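You operate a simulated robot arm through the tools that you are given. There is no shell and no other tool.

You run a simulated robot arm. Do the job below in one go: nothing can be reset, and whatever is moved stays where it is left.

## Task
Even up number five stand: bring the work side to the drive side's reading.
Fine: clamp free and clutch out first; clutch in and clamp locked after; the drive side stays.
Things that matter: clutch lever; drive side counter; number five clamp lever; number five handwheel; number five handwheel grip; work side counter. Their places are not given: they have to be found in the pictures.

It is judged by the outcome, as a careful person would: the job done as asked, and still so three seconds after it is handed in. It fails if anything else is knocked over, pushed out of place, dropped, spilled or broken.

## Robot
A 6-joint arm with a two-finger parallel gripper, fixed in place. Base frame: the origin is on the floor under the middle of its stand, x ahead of it, y to its left, z up. Lengths are in mm, angles in degrees, forces in N, time in s.
With the tool pointing down near the work surface it reaches from about 300 to 660 mm from the base axis. Its first joint turns from -115.0 to 115.0 degrees. Payload 3.43 kg.
Tool frame: the origin (TCP) lies between the finger pads and is the grasp point; the fingertips stand 34 mm ahead of it; z points along the fingers, y is the line along which they close. The gripper opens to 128 mm. The fingers are 24 mm wide and 12 mm thick; the gripper's body (48 by 130 mm) begins 96 mm behind the TCP.
Orientation is that of the tool frame in the base frame, as a unit quaternion [x, y, z, w]. With the fingers straight down and closing along the base's y, the tool's x points along the base's -x, its y along +y and its z along -z.

## Interface
- The arm moves only by the tool jog_arm. Its argument "moves" is a list of rows, each an object of numbers (a shift or turn left out is 0, a gripper value left out holds the last): "wx", "wy", "wz": the turn, a rotation vector about the tool's x, y, z in degrees; "x", "y", "z": the shift along the tool's x, y, z in mm; "hand": the finger opening in mm, from 0 to 128. In form: [{"wx": .., "wy": .., "wz": .., "x": .., "y": .., "z": .., "hand": ..}, ...]. A call has 1 to 20 rows; each row is the pose to reach, as a shift and turn from the pose commanded when the call began, along the tool's axes at that moment. A row lasts 0.2 s, in which the tool goes at most 50 mm and 8.6 degrees; a call with a longer step from one row to the next is refused whole, and so is a gripper value outside its range. A pose out of reach is approached as far as the arm can. The call stops where the force on the tool passes 40 N (or 10 N more than at its start, if that is more) or the arm is blocked; 0.2 s more then pass. Each finger travels about 153 mm/s and halts on what it meets, pressing with about 38 N; the grip force reading is that of the motor and also rises with nothing between the fingers. The clock runs only during rows and for 0.2 s after the last one: add rows that repeat a pose to give the fingers time. The reply holds the time, the measured pose of the TCP, the force on the tool along the base axes, the opening and the grip force, in the units named above and with some noise, with the torque about the TCP (base axes, N m) and any sound that the robot's microphone picked up, and new pictures: "views" is both (left out), scene, wrist or none.
- Cameras (640 x 400 px; columns grow to the right, rows downward): "scene" is fixed at [47.8, -649.6, 1584.8]; the picture's right is [0.74, -0.67, 0.00], its down [-0.42, -0.47, -0.78] and it looks along [0.52, 0.58, -0.63] (base axes); focal length 262 px, centre (320, 200). "wrist" rides on the gripper at [76, -11, -160] in the tool frame; the picture's right is [0.15, 0.99, 0.00], its down [-0.88, 0.13, -0.46] and it looks along [-0.45, 0.07, 0.89] (tool axes); focal length 234 px, centre (320, 200).
- slide_trunk(by): slides the trunk up (or, below 0, down) by that many mm; the arm rides with it, the base frame stays. It gives what a move gives, with no picture.
- point_at(camera, pixels): there is no depth. For up to 12 entries [column, row, z] of the newest picture of that camera ("zoom" is the newest enlarged one), the place [x, y] in the base frame at which the ray of that pixel passes the height z, good to about 2 mm. No time passes.
- close_up(camera, box): a new picture of the part [left, top, right, bottom] of that camera's present view, enlarged. No time passes.
- job_done(): hands the job in; it is judged then, once.

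Open the gripper and draw the arm clear of the work before you hand the job in, unless the task says otherwise.

The tools are called after "Request:" as name(argument=value, ...) on one line, values as JSON. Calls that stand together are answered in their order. jog_arm: Moves the arm, as the interface text tells. Its arguments: {"type":"object","properties":{"moves":{"type":"array","items":{"type":"object","properties":{"wx":{"type":"number"},"wy":{"type":"number"},"wz":{"type":"number"},"x":{"type":"number"},"y":{"type":"number"},"z":{"type":"number"},"hand":{"type":"number"}}}},"views":{"type":"string","enum":["both","scene","wrist","none"]}},"required":["moves"]} The other tools are called the same way: slide_trunk (by) moves the trunk up or down; point_at (camera, pixels) gives the place at which the rays of pixels pass given heights; close_up (camera, box) takes an enlarged picture of a part of a camera's view; job_done () hands the job in.

At the start:

```text
time: 0.0
position: [153.7, -344.0, 1391.2]
tcp_rot: [0.0, 1.0, -0.001, 0.0]
force: [0.0, 0.0, -0.2]
wrist_torque: [0.02, 0.02, 0.0]
gripper_width: 127.9
gripper_force: 0.2
trunk travel left (down, up): [-878.0, 112.0]
```

scene: 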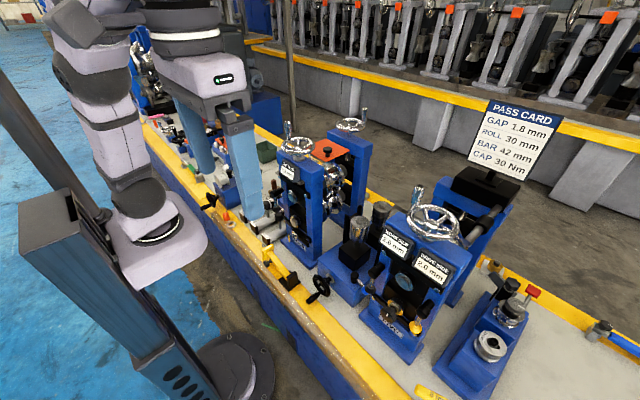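
wrist: 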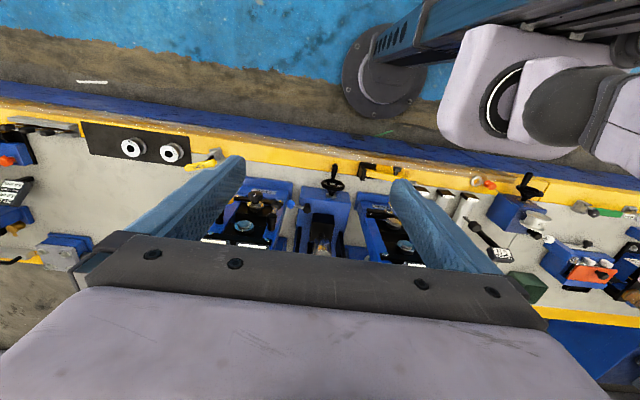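

The scene shows a rolling stand near (410,260) with two counter plates (about (395,243) and (432,267)) and another stand near (300,190). I'll enlarge these areas to identify the parts.

Request:
close_up(camera="scene", box=[340, 180, 480, 370])

Request:
close_up(camera="scene", box=[240, 100, 400, 280])

Request:
close_up(camera="wrist", box=[190, 140, 460, 280])

```text
2.11 times, centred on (410, 275) of scene
```

zoom: 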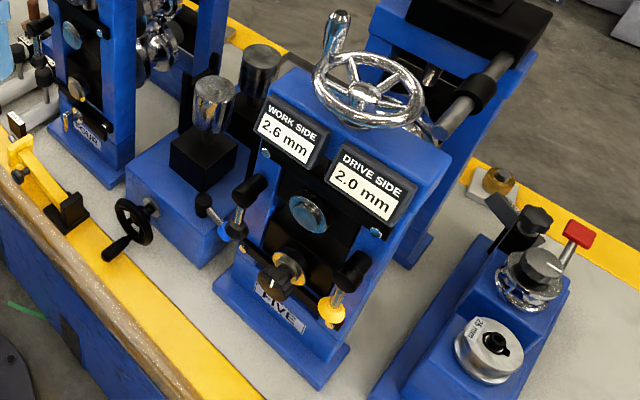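

```text
2.22 times, centred on (320, 190) of scene
```

zoom: 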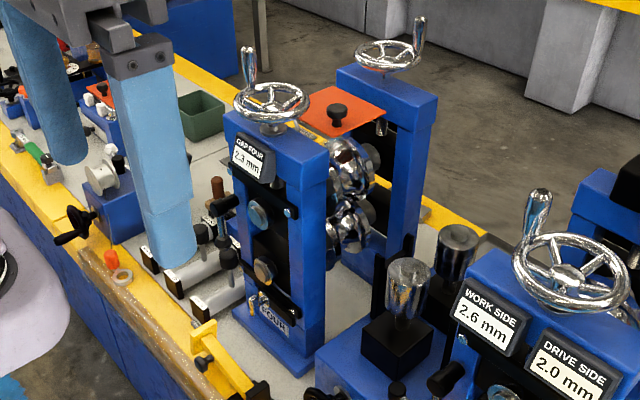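

```text
2.37 times, centred on (325, 210) of wrist
```

zoom: 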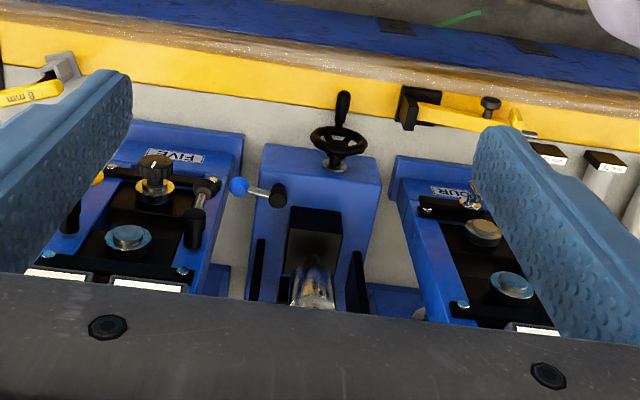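

Stand five shows WORK SIDE 2.6 mm and DRIVE SIDE 2.0 mm, with a handwheel on top and two black-knobbed levers near scene (365,270) and (415,327). I enlarge more to tell which lever is which.

Request:
close_up(camera="scene", box=[375, 175, 475, 255])

Request:
close_up(camera="scene", box=[345, 245, 445, 345])

Request:
close_up(camera="wrist", box=[200, 170, 320, 270])

Request:
close_up(camera="scene", box=[440, 90, 640, 220])

```text
5.00 times, centred on (425, 215) of scene
```

zoom: 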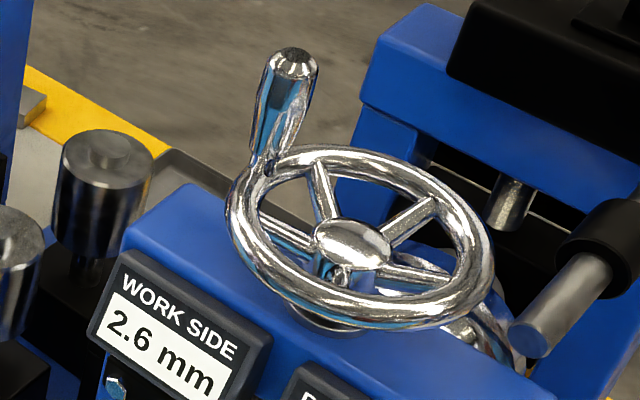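

```text
4.00 times, centred on (395, 295) of scene
```

zoom: 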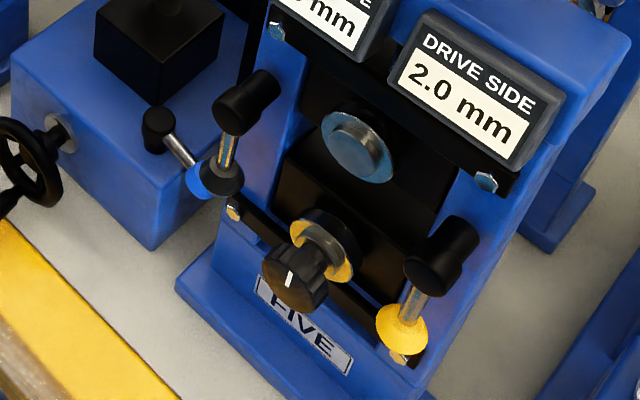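

```text
4.00 times, centred on (260, 220) of wrist
```

zoom: 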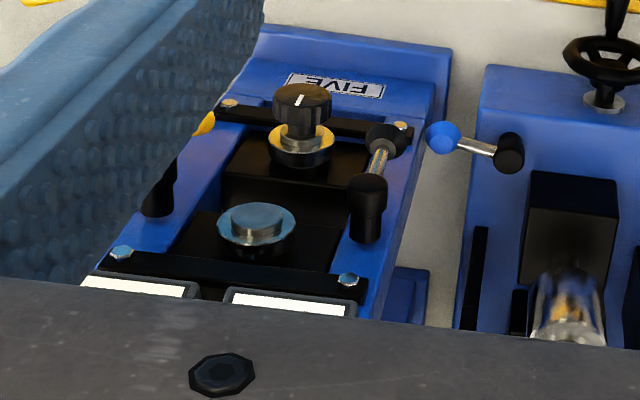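

```text
3.08 times, centred on (540, 155) of scene
```

zoom: 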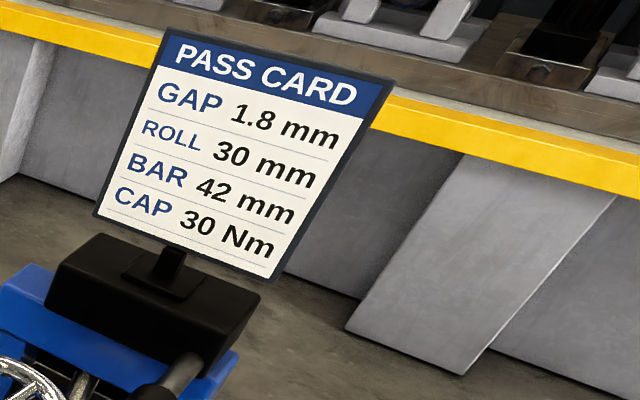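

Three levers are around stand five: a black-hub one (scene ~ (403,270)), a blue-hub one (~(390,285)), and a yellow-hub one (~(450,325 zoom)). I compare with stand four and the rest of the bench.

Request:
close_up(camera="scene", box=[260, 180, 340, 270])

Request:
close_up(camera="scene", box=[430, 250, 640, 400])

Request:
close_up(camera="wrist", box=[400, 150, 640, 330])

Request:
close_up(camera="wrist", box=[0, 100, 240, 280])

```text
4.44 times, centred on (300, 225) of scene
```

zoom: 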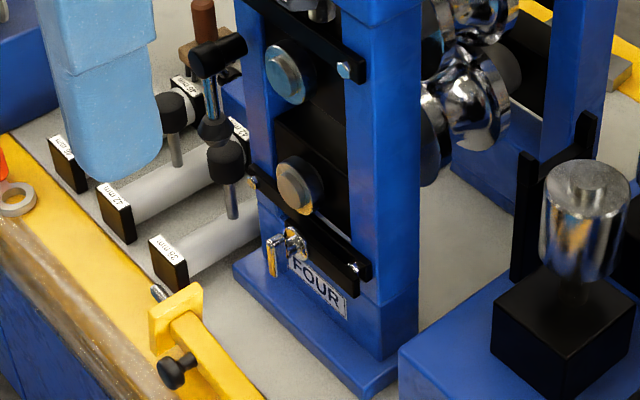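

```text
2.67 times, centred on (535, 325) of scene
```

zoom: 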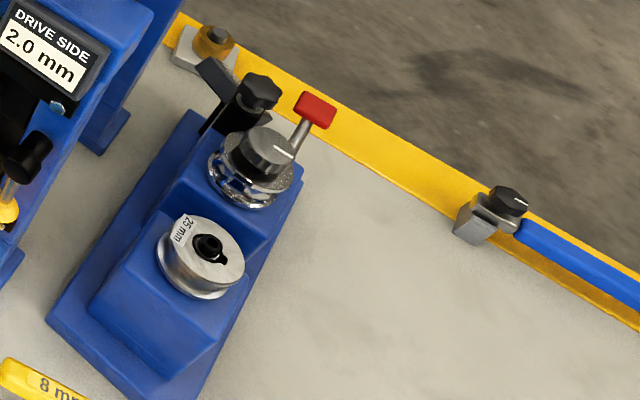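

```text
2.22 times, centred on (520, 240) of wrist
```

zoom: 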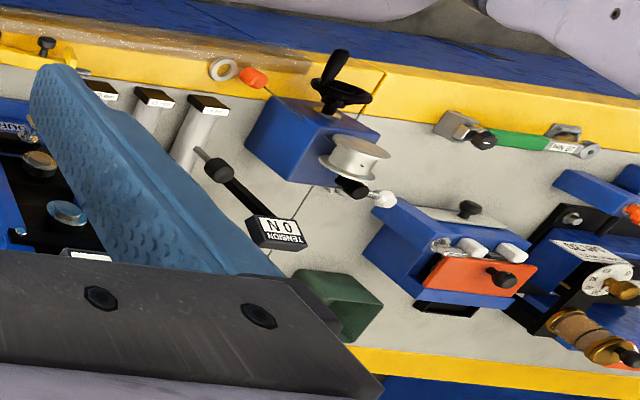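

```text
2.22 times, centred on (120, 190) of wrist
```

zoom: 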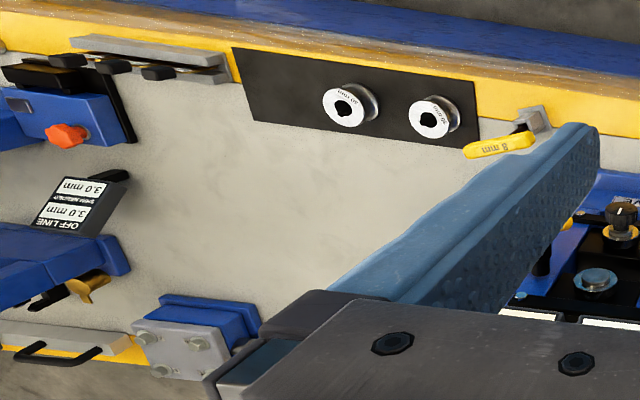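

I get rays at several heights for common features in both cameras: blue ball, dial knob, bench label, to triangulate the heights.

Request:
point_at(camera="scene", pixels=[[365, 290, 600], [365, 290, 900], [387.5, 315, 600], [387.5, 315, 900], [374, 271, 600], [374, 271, 900], [435, 213, 900], [435, 213, 1200], [425, 309, 600], [425, 309, 900]])

Request:
point_at(camera="wrist", pixels=[[290.75, 204.25, 600], [290.75, 204.25, 900], [255.75, 195, 600], [255.75, 195, 900], [271, 224, 600], [271, 224, 900], [220, 221, 600], [220, 221, 900]])

```text
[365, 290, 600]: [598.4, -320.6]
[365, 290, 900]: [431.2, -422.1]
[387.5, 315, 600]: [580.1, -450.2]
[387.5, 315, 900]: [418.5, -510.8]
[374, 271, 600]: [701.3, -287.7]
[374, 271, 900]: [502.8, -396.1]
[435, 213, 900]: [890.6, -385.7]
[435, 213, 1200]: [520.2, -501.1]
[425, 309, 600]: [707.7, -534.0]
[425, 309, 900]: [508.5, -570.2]
```

```text
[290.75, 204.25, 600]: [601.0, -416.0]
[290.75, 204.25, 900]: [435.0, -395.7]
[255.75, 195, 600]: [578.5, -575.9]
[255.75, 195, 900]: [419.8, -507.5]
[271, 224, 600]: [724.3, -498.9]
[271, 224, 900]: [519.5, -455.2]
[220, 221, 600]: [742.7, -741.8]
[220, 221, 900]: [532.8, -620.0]
```

Triangulating: the blue ball sits near (469,-400,835), the dial knob near (423,-509,892), the black lever knob near (433,-438,1017) and the yellow lever knob near (455,-581,995). I move sideways in the air to face stand five and tilt the camera forward for a better look.

Request:
jog_arm(moves=[{"y": -25, "wy": -8}, {"y": -50, "wy": -16}, {"y": -75, "wy": -24}, {"y": -100, "wy": -32}, {"y": -125, "wy": -40}, {"y": -150, "wy": -45}, {"y": -150, "wy": -45}], views="both")

```text
time: 1.6
position: [156.1, -478.0, 1380.1]
tcp_rot: [0.0, 0.923, -0.003, 0.384]
force: [-0.3, 0.0, 0.7]
wrist_torque: [-0.01, 0.04, -0.03]
gripper_width: 128.0
gripper_force: 0.0
out of reach, approached as far as the arm can: row 4, 5, 6, 7
trunk travel left (down, up): [-878.0, 112.0]
```

scene: 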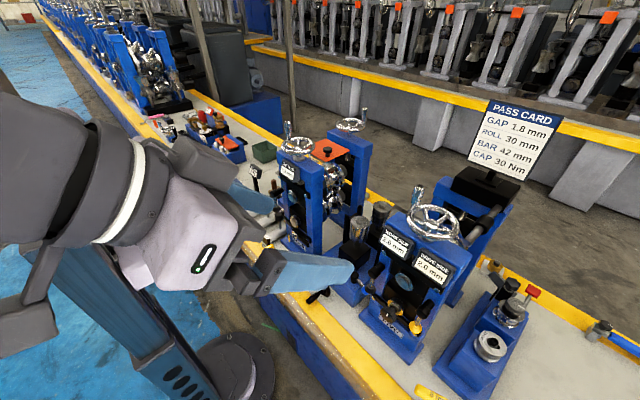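
wrist: 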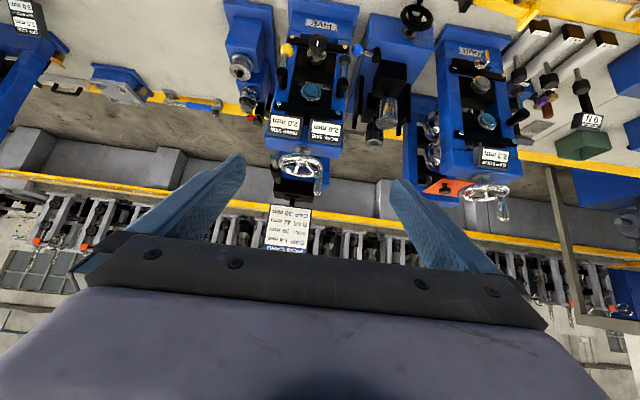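

The wrist picture now shows stand five upside-down around (310,100), with the handwheel at (303,165). I enlarge it.

Request:
close_up(camera="wrist", box=[250, 0, 390, 90])

Request:
close_up(camera="wrist", box=[250, 90, 370, 210])

Request:
close_up(camera="wrist", box=[420, 30, 540, 220])

```text
4.44 times, centred on (320, 45) of wrist
```

zoom: 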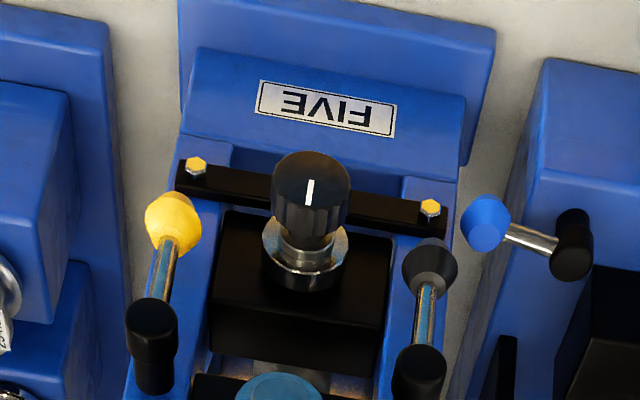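

```text
3.33 times, centred on (310, 150) of wrist
```

zoom: 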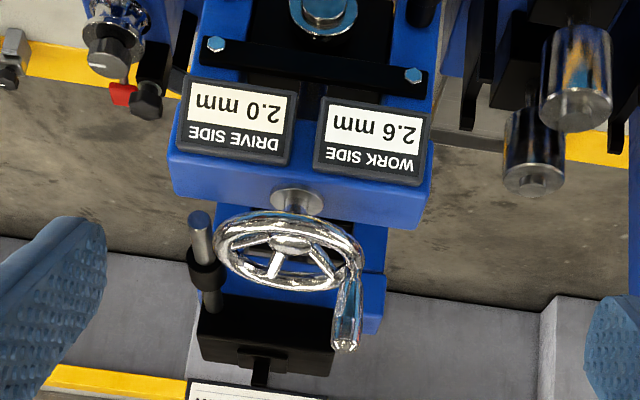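

```text
2.11 times, centred on (480, 125) of wrist
```

zoom: 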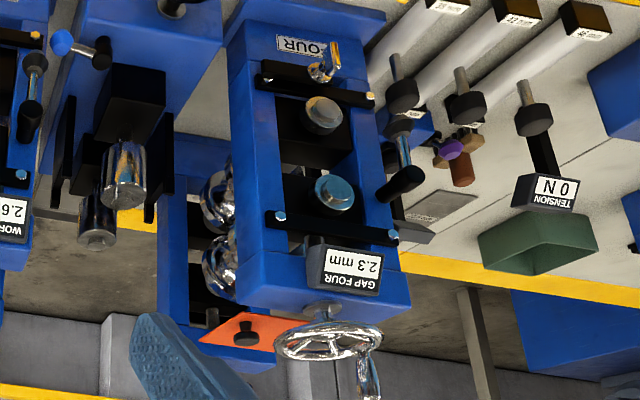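

The black-hub lever on five matches stand four's lever (its clamp), so the yellow-hub lever is likely the clutch; the blue one seems to belong to the edger. I triangulate hubs and knobs with both cameras.

Request:
point_at(camera="wrist", pixels=[[286.7, 49.5, 800], [286.7, 49.5, 1000], [281.75, 77.6, 800], [281.75, 77.6, 1000], [344.75, 60.75, 800], [344.75, 60.75, 1000], [342.5, 83.7, 800], [342.5, 83.7, 1000], [357.1, 50, 800], [357.1, 50, 1000], [376.7, 55.1, 800], [376.7, 55.1, 1000]])

Request:
point_at(camera="scene", pixels=[[415, 327, 800], [415, 327, 1000], [425, 309.25, 800], [425, 309.25, 1000], [370.5, 289.5, 800], [370.5, 289.5, 1000], [376.25, 270.5, 800], [376.25, 270.5, 1000], [365.75, 290.5, 800], [365.75, 290.5, 1000], [355, 277.5, 800], [355, 277.5, 1000]])

```text
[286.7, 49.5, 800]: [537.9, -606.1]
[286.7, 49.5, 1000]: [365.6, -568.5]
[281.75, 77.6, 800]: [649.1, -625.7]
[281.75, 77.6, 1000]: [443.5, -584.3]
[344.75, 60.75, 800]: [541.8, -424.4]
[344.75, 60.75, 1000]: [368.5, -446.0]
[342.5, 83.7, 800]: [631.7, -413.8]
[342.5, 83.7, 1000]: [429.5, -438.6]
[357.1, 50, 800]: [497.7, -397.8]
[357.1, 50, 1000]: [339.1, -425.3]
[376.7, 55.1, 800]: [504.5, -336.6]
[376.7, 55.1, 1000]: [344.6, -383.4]
```

```text
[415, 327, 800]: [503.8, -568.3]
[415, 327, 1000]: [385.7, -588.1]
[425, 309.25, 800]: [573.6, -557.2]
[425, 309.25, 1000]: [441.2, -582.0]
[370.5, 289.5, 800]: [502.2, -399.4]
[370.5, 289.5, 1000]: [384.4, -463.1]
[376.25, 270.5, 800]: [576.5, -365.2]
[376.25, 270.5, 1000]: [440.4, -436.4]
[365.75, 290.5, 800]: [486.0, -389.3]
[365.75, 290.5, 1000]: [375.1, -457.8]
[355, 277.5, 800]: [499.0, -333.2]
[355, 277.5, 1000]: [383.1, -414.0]
```

Both lever hubs of stand five are near z≈929 (yellow y≈-581, black y≈-438, x≈427) with knobs near z≈1005. I lower the trunk to look at the levers from closer and more frontal.

Request:
slide_trunk(by=-250)

Request:
jog_arm(moves=[{"x": 0}], views="both")

```text
time: 4.2
position: [155.2, -478.7, 1130.5]
tcp_rot: [0.001, 0.923, -0.004, 0.384]
force: [-0.4, 0.8, -0.3]
wrist_torque: [-0.07, -0.01, 0.01]
gripper_width: 128.1
gripper_force: 0.1
trunk travel left (down, up): [-628.0, 362.0]
```

```text
time: 4.6
position: [154.8, -480.4, 1130.6]
tcp_rot: [0.0, 0.923, -0.002, 0.384]
force: [0.0, -0.3, -0.2]
wrist_torque: [0.0, 0.01, -0.04]
gripper_width: 127.7
gripper_force: 0.1
trunk travel left (down, up): [-628.0, 362.0]
```

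scene: 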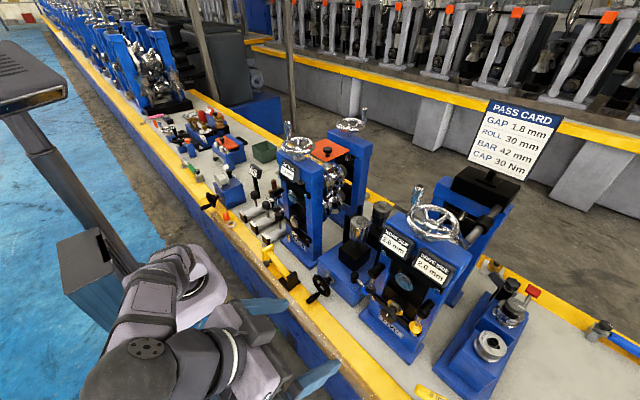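
wrist: 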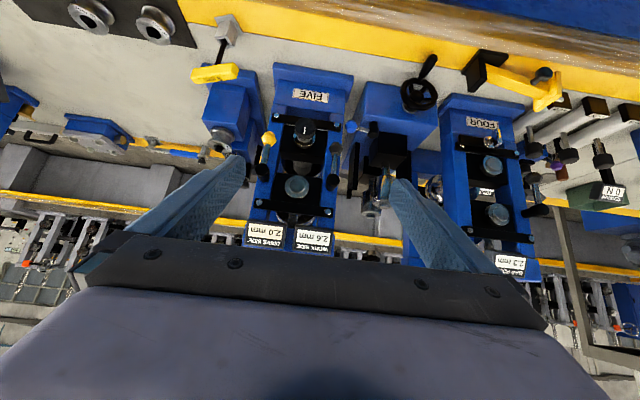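

The frontal view shows stand five at (300,160) with the yellow lever at (268,155) and black one at (335,165). I enlarge these.

Request:
close_up(camera="wrist", box=[235, 100, 395, 200])

Request:
close_up(camera="wrist", box=[430, 90, 590, 220])

Request:
close_up(camera="wrist", box=[330, 50, 470, 210])

Request:
close_up(camera="scene", box=[355, 255, 445, 345])

```text
4.00 times, centred on (315, 150) of wrist
```

zoom: 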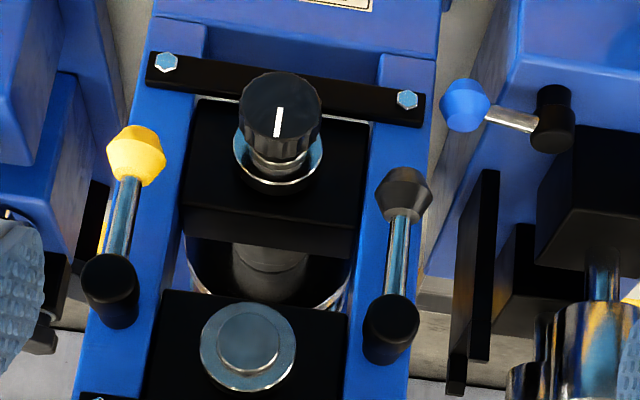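

```text
3.08 times, centred on (510, 155) of wrist
```

zoom: 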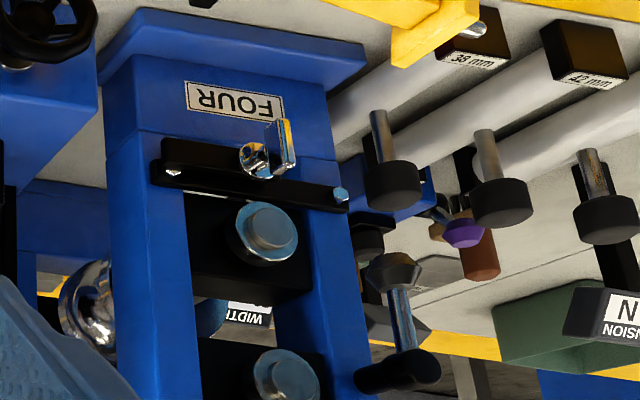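

```text
2.50 times, centred on (400, 130) of wrist
```

zoom: 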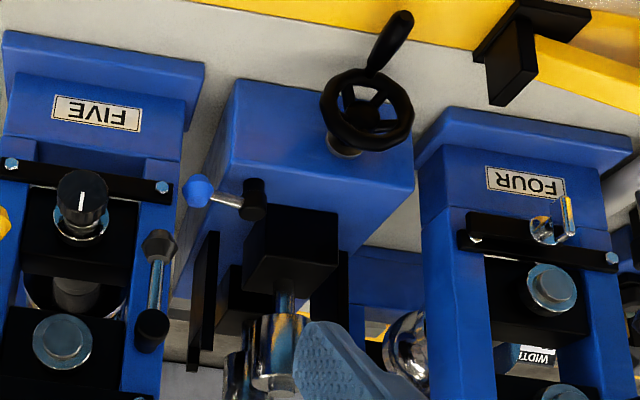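

```text
4.44 times, centred on (400, 300) of scene
```

zoom: 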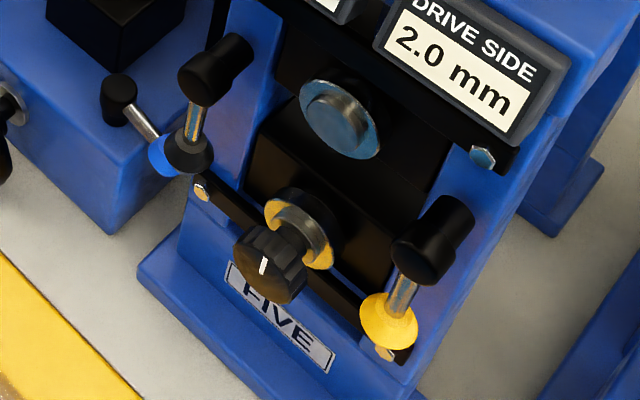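

Both levers stand upright with their grips along x; pivots face the front. I refine positions with the present wrist view.

Request:
point_at(camera="wrist", pixels=[[332.25, 182.5, 950], [332.25, 182.5, 1050], [335.75, 148.75, 850], [335.75, 148.75, 1000], [262.5, 172.5, 950], [262.5, 172.5, 1050], [269.25, 138.75, 850], [269.25, 138.75, 1000]])

Request:
point_at(camera="scene", pixels=[[376.5, 270.4, 950], [376.5, 270.4, 1050], [370, 289.3, 850], [370, 289.3, 1000], [425.4, 309, 950], [425.4, 309, 1050], [415.5, 327, 850], [415.5, 327, 1000]])

```text
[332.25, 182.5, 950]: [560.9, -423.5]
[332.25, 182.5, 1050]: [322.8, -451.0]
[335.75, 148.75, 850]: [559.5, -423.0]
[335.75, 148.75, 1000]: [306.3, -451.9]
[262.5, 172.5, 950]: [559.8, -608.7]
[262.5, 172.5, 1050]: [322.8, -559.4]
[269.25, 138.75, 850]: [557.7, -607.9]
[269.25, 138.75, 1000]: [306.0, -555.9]
```

```text
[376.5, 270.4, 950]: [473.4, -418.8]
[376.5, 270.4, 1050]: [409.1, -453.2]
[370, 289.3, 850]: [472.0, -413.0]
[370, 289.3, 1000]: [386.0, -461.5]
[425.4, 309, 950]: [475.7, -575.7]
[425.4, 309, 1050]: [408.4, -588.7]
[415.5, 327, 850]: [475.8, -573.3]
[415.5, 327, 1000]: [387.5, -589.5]
```

The clamp (black) knob is at about (441,-437,1000) with hub (427,-438,928); the yellow one at (442,-583,1000) with hub (430,-582,926). I bring the gripper to a stand-off before the black knob, fingers opened to 60.

Request:
slide_trunk(by=-70)

Request:
jog_arm(moves=[{"x": -28, "y": 9, "z": 28, "hand": 90}, {"x": -56, "y": 18, "z": 56, "hand": 60}, {"x": -84, "y": 27, "z": 84, "hand": 60}, {"x": -112, "y": 36, "z": 112, "hand": 60}, {"x": -141, "y": 43, "z": 142, "hand": 60}, {"x": -141, "y": 43, "z": 142, "hand": 60}], views="both")

```text
time: 5.7
position: [156.0, -479.0, 1059.7]
tcp_rot: [0.001, 0.924, -0.003, 0.383]
force: [0.4, -0.3, -0.2]
wrist_torque: [-0.01, -0.02, 0.02]
gripper_width: 128.0
gripper_force: 0.0
trunk travel left (down, up): [-558.0, 432.0]
```

```text
time: 7.1
position: [355.4, -436.9, 1061.8]
tcp_rot: [0.001, 0.924, -0.003, 0.384]
force: [0.0, 0.1, -0.7]
wrist_torque: [0.01, 0.01, 0.03]
gripper_width: 60.0
gripper_force: 0.1
trunk travel left (down, up): [-558.0, 432.0]
```

scene: 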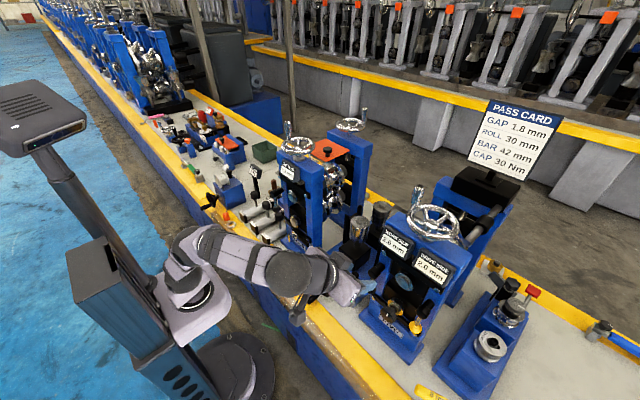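
wrist: 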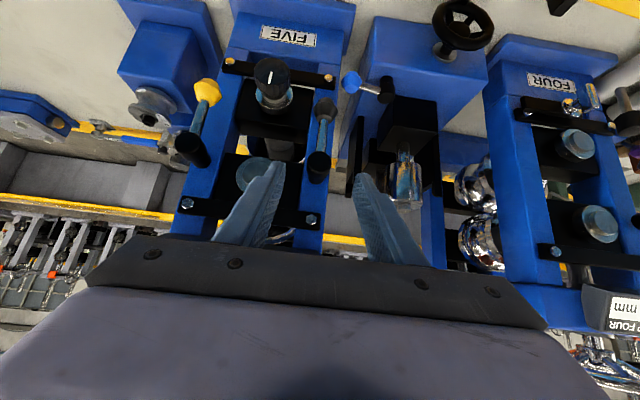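

The black lever knob is at wrist (320,165), straddled by the fingers; I enlarge to see its shape before closing in.

Request:
close_up(camera="wrist", box=[270, 80, 400, 220])

Request:
close_up(camera="wrist", box=[150, 60, 270, 220])

Request:
close_up(camera="scene", box=[330, 240, 440, 340])

```text
2.86 times, centred on (335, 150) of wrist
```

zoom: 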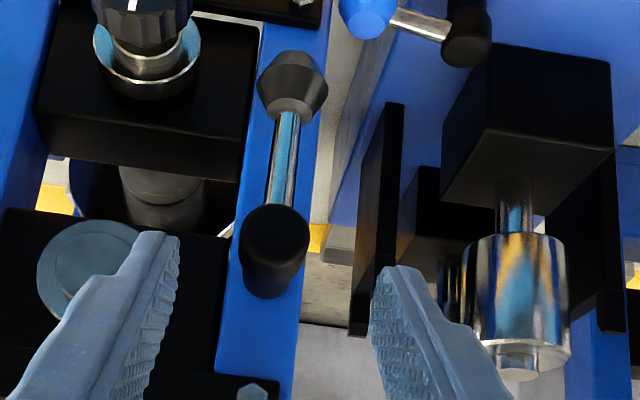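

```text
2.50 times, centred on (210, 140) of wrist
```

zoom: 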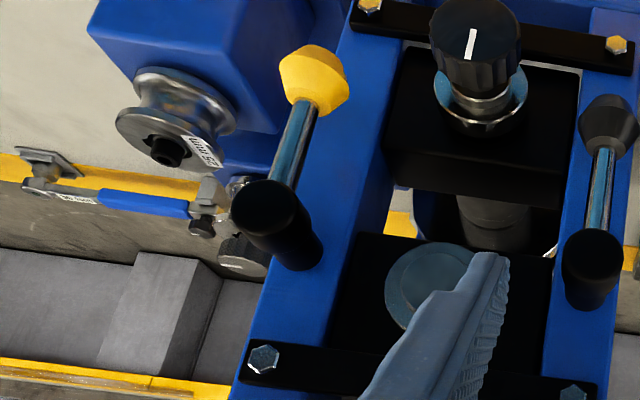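

```text
4.00 times, centred on (385, 290) of scene
```

zoom: 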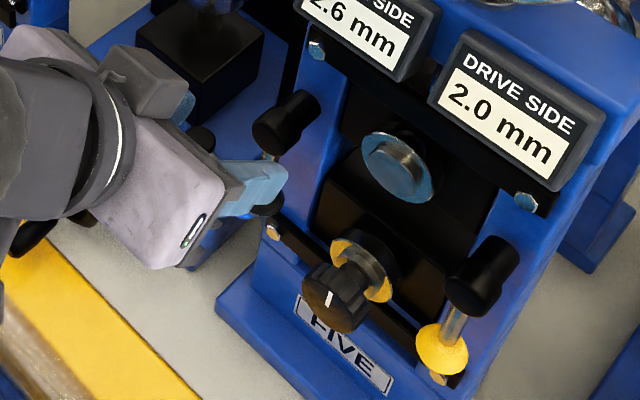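

The knob is a cylinder along x with its near face at the rod, centred between the fingers. I move in so the finger tips straddle it, then close to a loose cage.

Request:
jog_arm(moves=[{"x": -8, "z": 40}, {"x": -15, "z": 79}, {"x": -15, "z": 79, "hand": 45}, {"x": -15, "z": 79, "hand": 36}, {"x": -15, "z": 79, "hand": 36}], views="both")

```text
time: 8.3
position: [421.3, -435.8, 1014.9]
tcp_rot: [0.0, 0.923, -0.002, 0.384]
force: [1.1, -0.5, -0.4]
wrist_torque: [0.03, -0.02, 0.01]
gripper_width: 35.9
gripper_force: 0.0
trunk travel left (down, up): [-558.0, 432.0]
```

scene: 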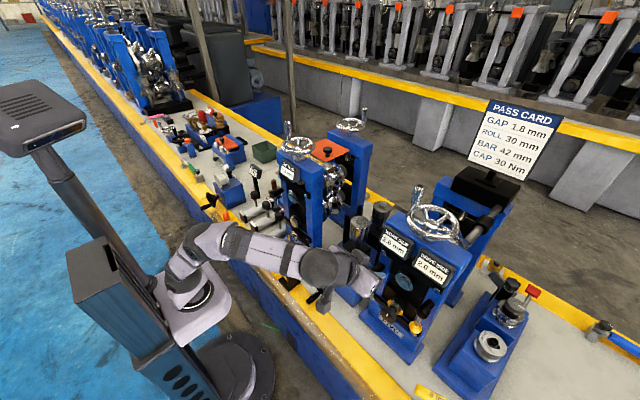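
wrist: 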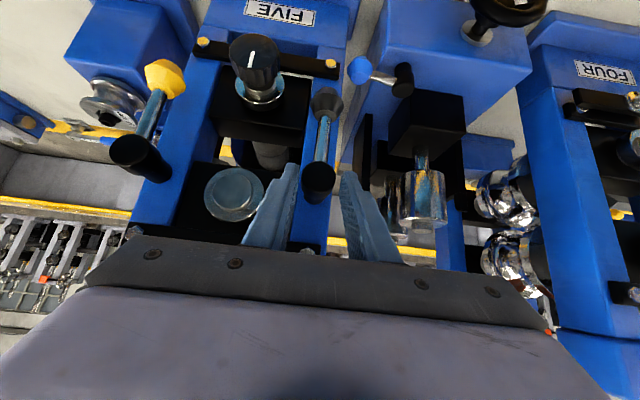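

The knob at (319,182) lies between the finger tips. A close-up checks the depth of engagement.

Request:
close_up(camera="wrist", box=[260, 110, 380, 240])

Request:
close_up(camera="scene", box=[340, 240, 420, 310])

```text
3.08 times, centred on (320, 175) of wrist
```

zoom: 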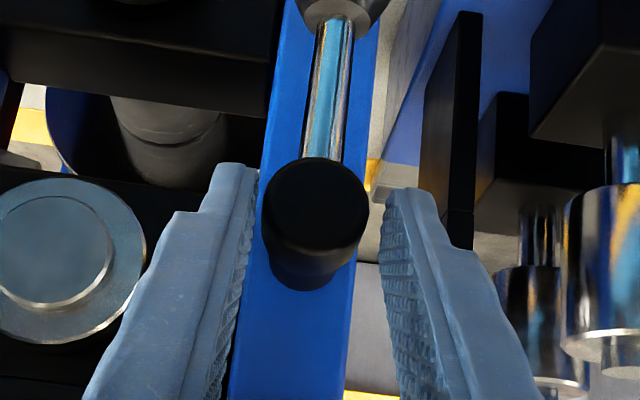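

```text
5.71 times, centred on (380, 275) of scene
```

zoom: 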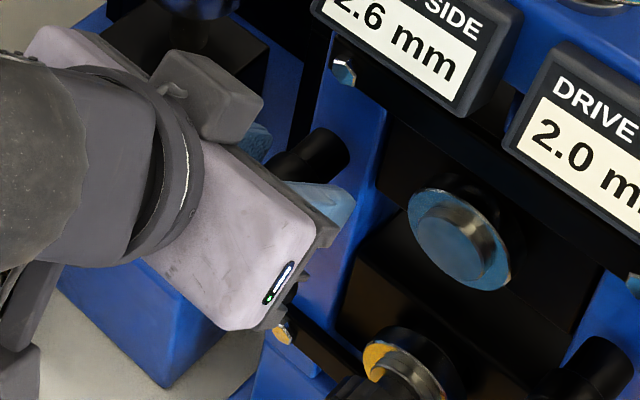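

The tips flank the knob well. I try a small push toward +y (arc about the hub) in small steps, watching the force.

Request:
jog_arm(moves=[{"y": 5}, {"y": 10}, {"y": 14, "x": 1, "z": 1}, {"y": 18, "x": 2, "z": 2}, {"y": 18, "x": 2, "z": 2}], views="wrist")

```text
time: 9.5
position: [421.2, -425.1, 1012.6]
tcp_rot: [0.003, 0.922, -0.008, 0.386]
force: [0.9, -25.0, 12.2]
wrist_torque: [-0.68, -0.05, -0.04]
gripper_width: 50.9
gripper_force: 13.0
trunk travel left (down, up): [-558.0, 432.0]
```

wrist: 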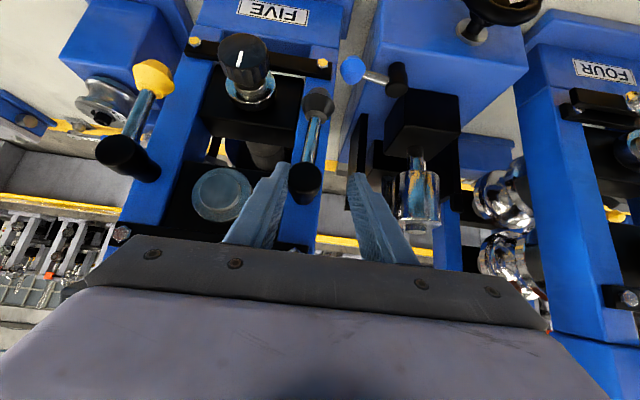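

Pushing +y met about 25 N and the finger was forced open (opening 50.9) – the lever appears to be at its stop that way. I back off and test the other direction gently.

Request:
jog_arm(moves=[{"y": -9, "x": -1, "z": -1}, {"y": -18, "x": -2, "z": -2}, {"y": -18, "x": -2, "z": -2, "hand": 36}, {"y": -18, "x": -2, "z": -2, "hand": 36}, {"y": -23, "x": -2, "z": -2, "hand": 36}, {"y": -28, "x": -2, "z": -2}, {"y": -33, "x": -1, "z": -1}, {"y": -36, "x": -1, "z": -1}, {"y": -36, "x": -1, "z": -1}], views="wrist")

```text
time: 11.5
position: [421.4, -449.6, 1014.2]
tcp_rot: [-0.003, 0.924, 0.0, 0.383]
force: [1.0, 21.9, 2.8]
wrist_torque: [0.32, -0.39, 0.31]
gripper_width: 46.8
gripper_force: 9.5
trunk travel left (down, up): [-558.0, 432.0]
```

wrist: 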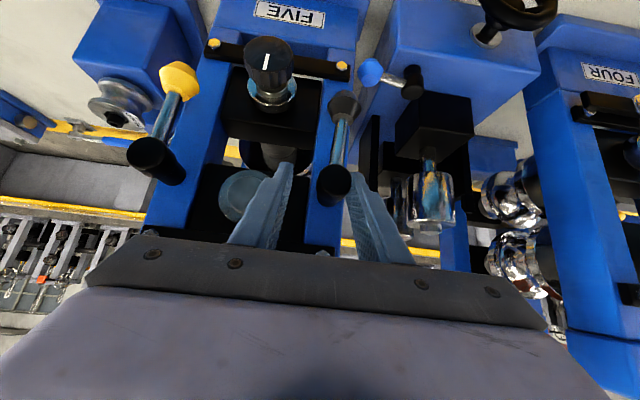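

Both directions resist at ~20–25 N with the finger yielding. I look closely at the lever to see whether it has moved at all.

Request:
close_up(camera="wrist", box=[280, 70, 400, 240])

Request:
close_up(camera="scene", box=[340, 240, 440, 340])

Request:
point_at(camera="wrist", pixels=[[334, 183, 1000], [346, 103, 928], [334, 183, 990], [346, 103, 918]])

```text
2.35 times, centred on (340, 155) of wrist
```

zoom: 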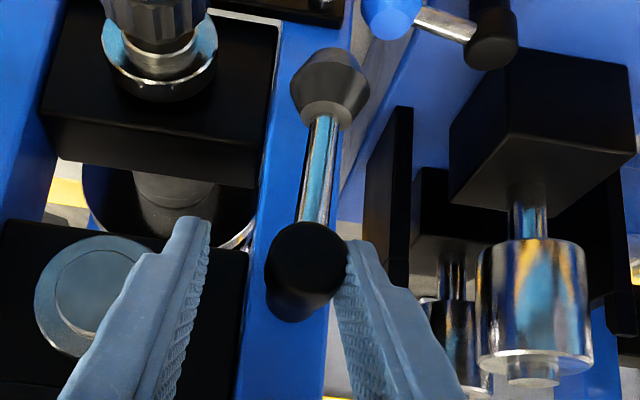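

```text
4.00 times, centred on (390, 290) of scene
```

zoom: 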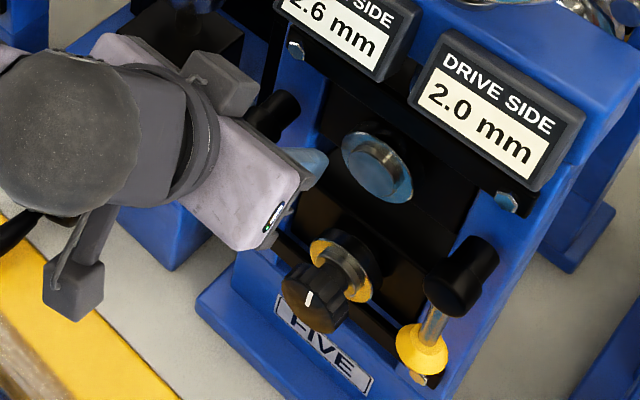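

```text
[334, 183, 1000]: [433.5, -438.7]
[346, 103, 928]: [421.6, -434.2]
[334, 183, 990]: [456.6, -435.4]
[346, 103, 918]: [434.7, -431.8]
```

Looking closely, the coloured double-cone is coaxial with the rod, and the black cylinder runs into the column face – so the black cylinder at z≈1000 is the pivot boss and the coloured ball at z≈928 is the handle hanging down. I've only been pressing the fixed boss; I retreat and open.

Request:
jog_arm(moves=[{"y": 14, "hand": 60}, {"y": 14, "z": -40, "hand": 60}, {"y": 14, "z": -70, "hand": 60}, {"y": 14, "z": -70, "hand": 60}], views="wrist")

Request:
close_up(camera="wrist", box=[270, 60, 390, 220])

```text
time: 12.5
position: [372.8, -439.0, 1063.1]
tcp_rot: [0.0, 0.924, -0.002, 0.383]
force: [0.6, 0.8, 0.5]
wrist_torque: [-0.03, 0.02, 0.0]
gripper_width: 60.0
gripper_force: 0.1
trunk travel left (down, up): [-558.0, 432.0]
```

wrist: 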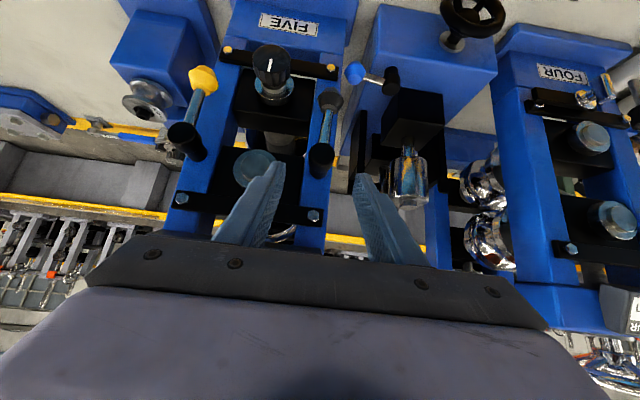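

```text
2.50 times, centred on (330, 140) of wrist
```

zoom: 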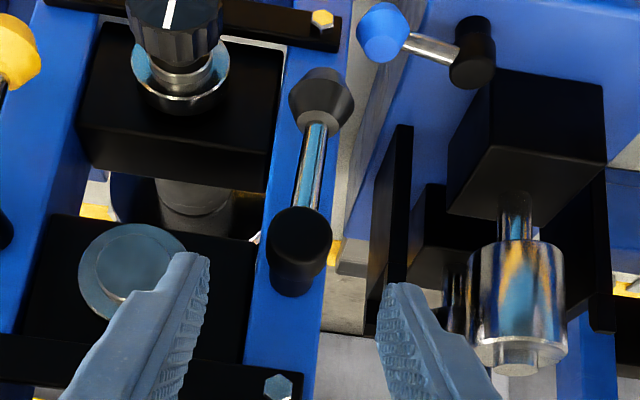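

Clear of the boss. I lower the trunk 77 mm so the tool is level with the black ball handle at (427,-438,928).

Request:
slide_trunk(by=-77)

Request:
jog_arm(moves=[{"z": 0, "hand": 60}], views="both")

Request:
close_up(camera="wrist", box=[260, 100, 400, 240])

```text
time: 13.6
position: [373.6, -438.7, 986.1]
tcp_rot: [0.001, 0.924, -0.003, 0.384]
force: [-0.2, -0.8, 0.6]
wrist_torque: [0.0, 0.02, -0.01]
gripper_width: 59.8
gripper_force: 0.0
trunk travel left (down, up): [-481.0, 509.0]
```

```text
time: 14.0
position: [373.0, -439.3, 986.8]
tcp_rot: [0.001, 0.924, -0.002, 0.383]
force: [0.6, -0.2, -0.3]
wrist_torque: [0.02, -0.01, 0.0]
gripper_width: 59.8
gripper_force: 0.0
trunk travel left (down, up): [-481.0, 509.0]
```

scene: 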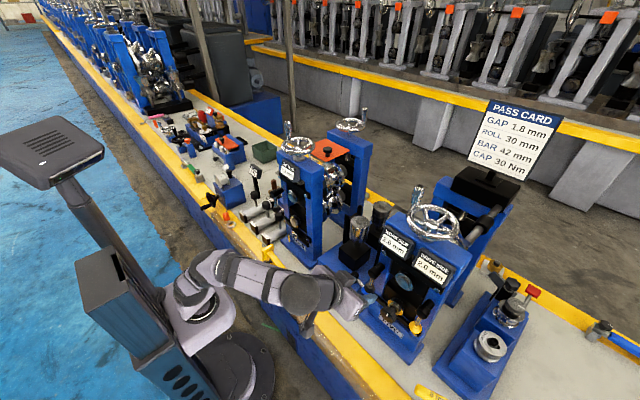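
wrist: 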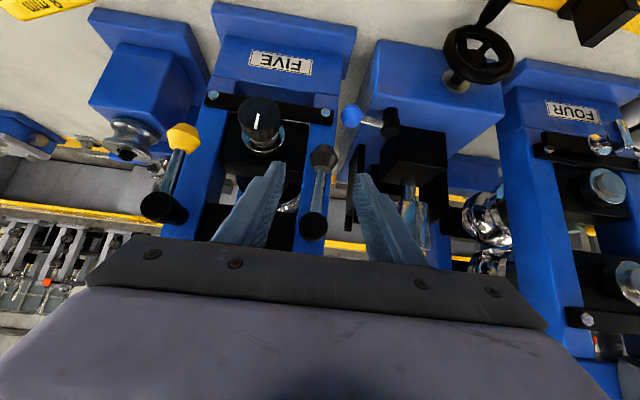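

```text
2.86 times, centred on (330, 170) of wrist
```

zoom: 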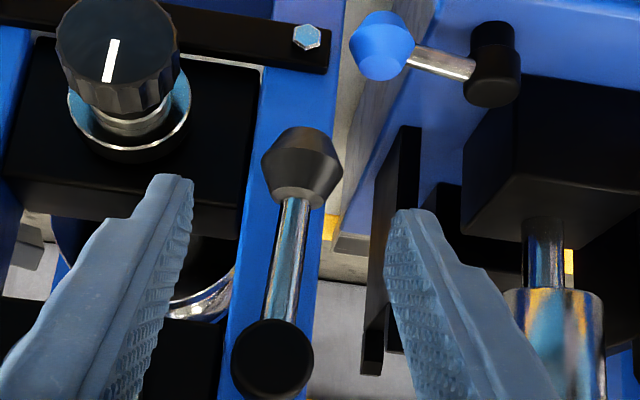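

Now the geometry is clear: boss at bottom, handle ball at zoom (300,165). I narrow to 50 and advance along the tool axis to straddle the ball.

Request:
jog_arm(moves=[{"y": 1, "hand": 50}, {"y": 1, "x": 2, "z": 28, "hand": 50}, {"y": 1, "x": 3, "z": 57, "hand": 50}, {"y": 1, "x": 3, "z": 57, "hand": 44}, {"y": 1, "x": 3, "z": 57, "hand": 44}], views="both")

Request:
close_up(camera="wrist", box=[260, 110, 380, 240])

```text
time: 15.2
position: [412.2, -438.0, 944.7]
tcp_rot: [0.0, 0.923, -0.003, 0.384]
force: [0.4, 0.0, -0.7]
wrist_torque: [0.0, -0.02, -0.01]
gripper_width: 44.1
gripper_force: 0.1
trunk travel left (down, up): [-481.0, 509.0]
```

scene: 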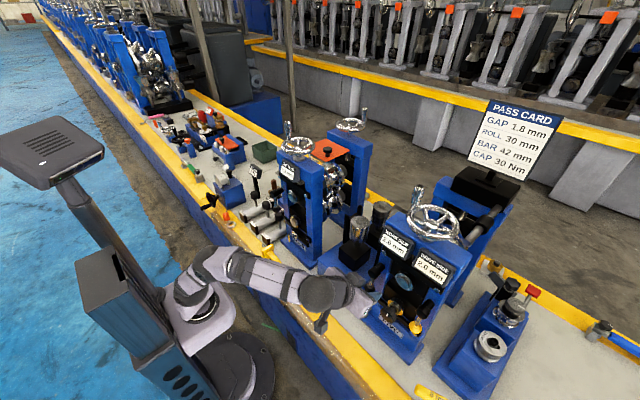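
wrist: 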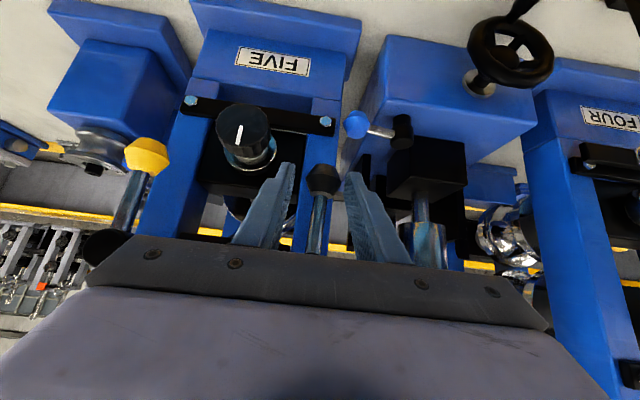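

```text
3.08 times, centred on (320, 175) of wrist
```

zoom: 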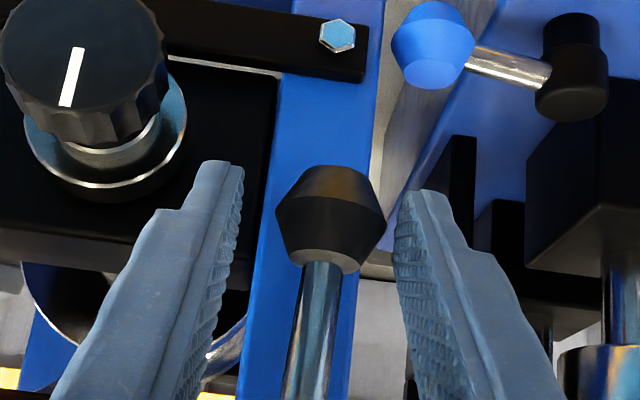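

The ball is straddled by the tips. I push gently toward +y (away from the dial knob) in small steps.

Request:
jog_arm(moves=[{"y": 5}, {"y": 10}, {"y": 15}, {"y": 20, "x": -1, "z": -1}, {"y": 20, "x": -1, "z": -1}], views="wrist")

Request:
close_up(camera="wrist", box=[260, 110, 380, 240])

```text
time: 16.4
position: [410.6, -418.0, 944.8]
tcp_rot: [0.0, 0.923, -0.002, 0.384]
force: [0.4, -1.8, -0.6]
wrist_torque: [0.0, 0.03, -0.07]
gripper_width: 44.9
gripper_force: 1.0
trunk travel left (down, up): [-481.0, 509.0]
```

wrist: 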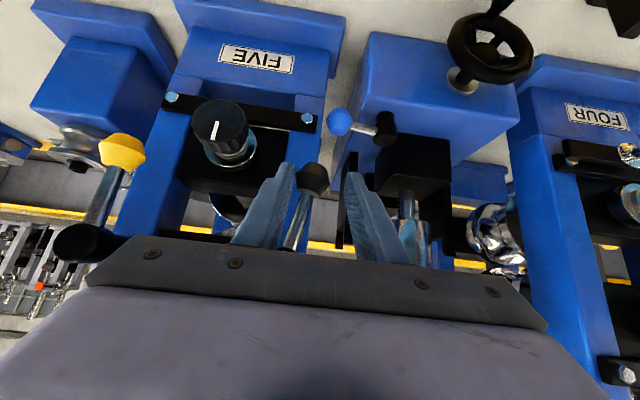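

```text
3.08 times, centred on (320, 175) of wrist
```

zoom: 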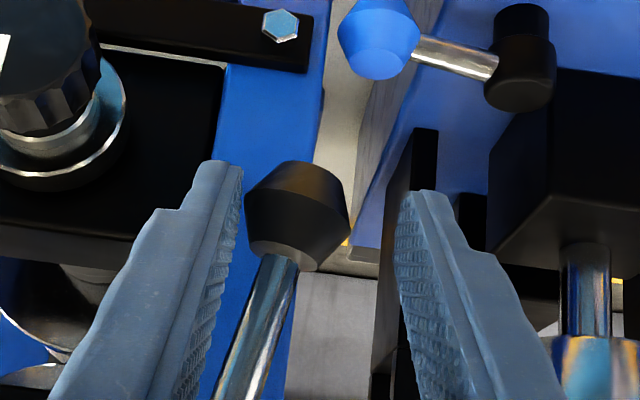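

The lever swings freely toward +y (only ~2 N). I continue along the arc about the boss at (y -437, z 1000).

Request:
jog_arm(moves=[{"y": 9, "x": -1.5, "z": -1.5}, {"y": 18, "x": -4, "z": -4}, {"y": 26, "x": -7, "z": -7}, {"y": 34, "x": -11, "z": -11}, {"y": 34, "x": -11, "z": -11}], views="wrist")

Request:
close_up(camera="wrist", box=[260, 110, 380, 240])

```text
time: 17.6
position: [410.5, -384.1, 960.4]
tcp_rot: [0.0, 0.923, -0.001, 0.384]
force: [-4.0, -2.3, -2.5]
wrist_torque: [0.05, 0.09, -0.1]
gripper_width: 45.4
gripper_force: 1.3
trunk travel left (down, up): [-481.0, 509.0]
```

wrist: 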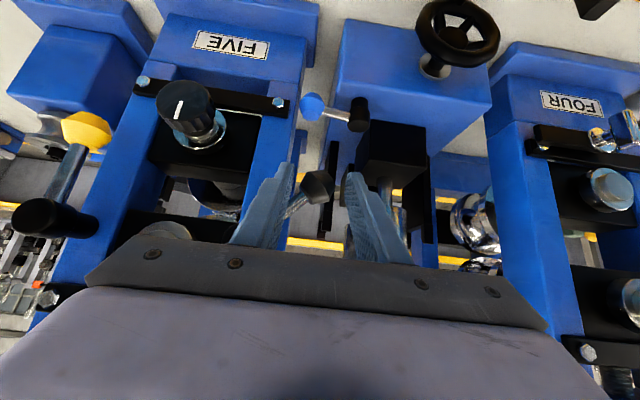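

```text
3.08 times, centred on (320, 175) of wrist
```

zoom: 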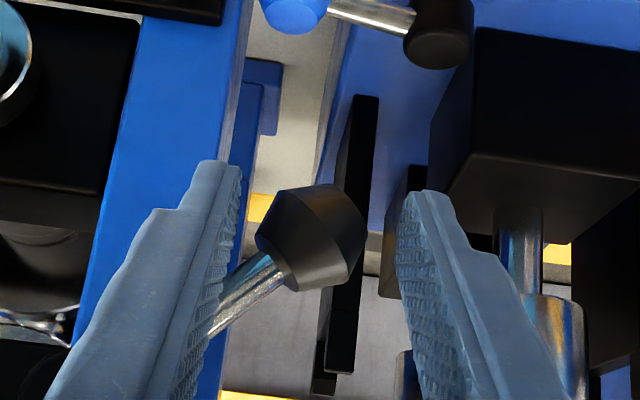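

The lever is about 40° out with ~5 N. I continue the arc, rolling the tool (wz+) so the pushing finger gets below the handle.

Request:
jog_arm(moves=[{"y": 4, "x": -3.5, "z": -3.5, "wz": 8}, {"y": 8, "x": -7, "z": -7, "wz": 16}, {"y": 12, "x": -10.5, "z": -10.5, "wz": 24}, {"y": 16, "x": -14, "z": -14, "wz": 32}, {"y": 16, "x": -14, "z": -14, "wz": 32}], views="wrist")

Request:
close_up(camera="wrist", box=[260, 110, 380, 240])

```text
time: 18.8
position: [412.1, -368.0, 980.5]
tcp_rot: [0.255, 0.887, 0.104, 0.369]
force: [-1.7, -2.8, 0.9]
wrist_torque: [-0.06, -0.03, -0.05]
gripper_width: 44.7
gripper_force: 1.0
trunk travel left (down, up): [-481.0, 509.0]
```

wrist: 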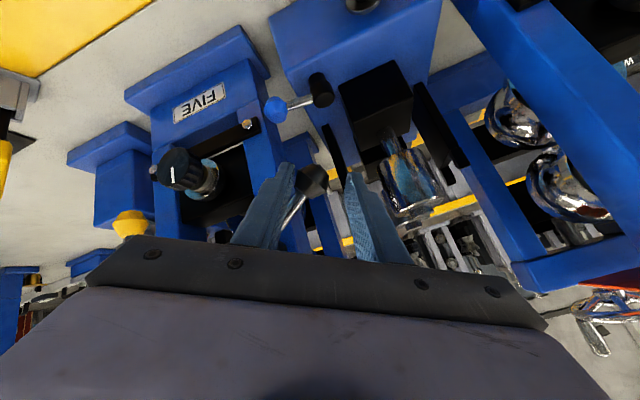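

```text
3.08 times, centred on (320, 175) of wrist
```

zoom: 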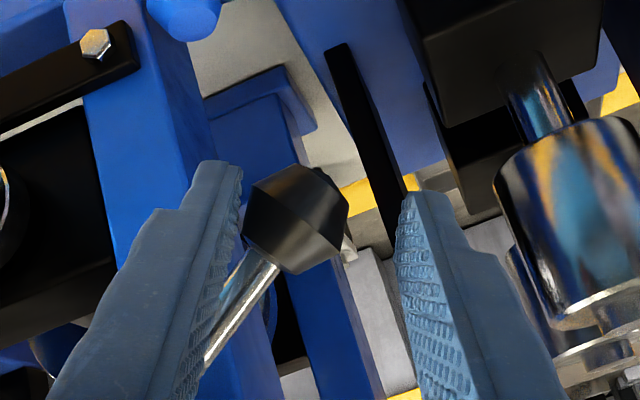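

Still moving freely at about 60°. I continue toward 85° with further roll, stopping if the force grows.

Request:
jog_arm(moves=[{"x": -3, "y": 5, "z": -5, "wz": 6}, {"x": -6.4, "y": 9.7, "z": -10.6, "wz": 12}, {"x": -9.6, "y": 14.6, "z": -16, "wz": 18}, {"x": -12.9, "y": 19.5, "z": -21.2, "wz": 24}, {"x": -12.9, "y": 19.5, "z": -21.2, "wz": 24}], views="wrist")

Request:
close_up(camera="wrist", box=[260, 110, 380, 240])

```text
time: 20.0
position: [410.2, -359.5, 1010.5]
tcp_rot: [0.434, 0.815, 0.178, 0.34]
force: [-3.6, -3.8, -1.9]
wrist_torque: [-0.09, 0.17, -0.1]
gripper_width: 46.9
gripper_force: 2.2
trunk travel left (down, up): [-481.0, 509.0]
```

wrist: 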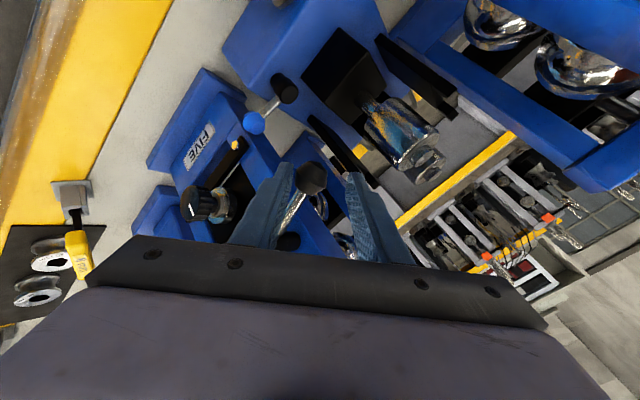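

```text
3.08 times, centred on (320, 175) of wrist
```

zoom: 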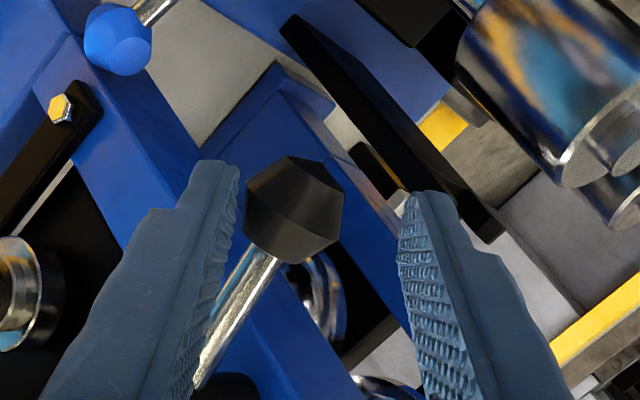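

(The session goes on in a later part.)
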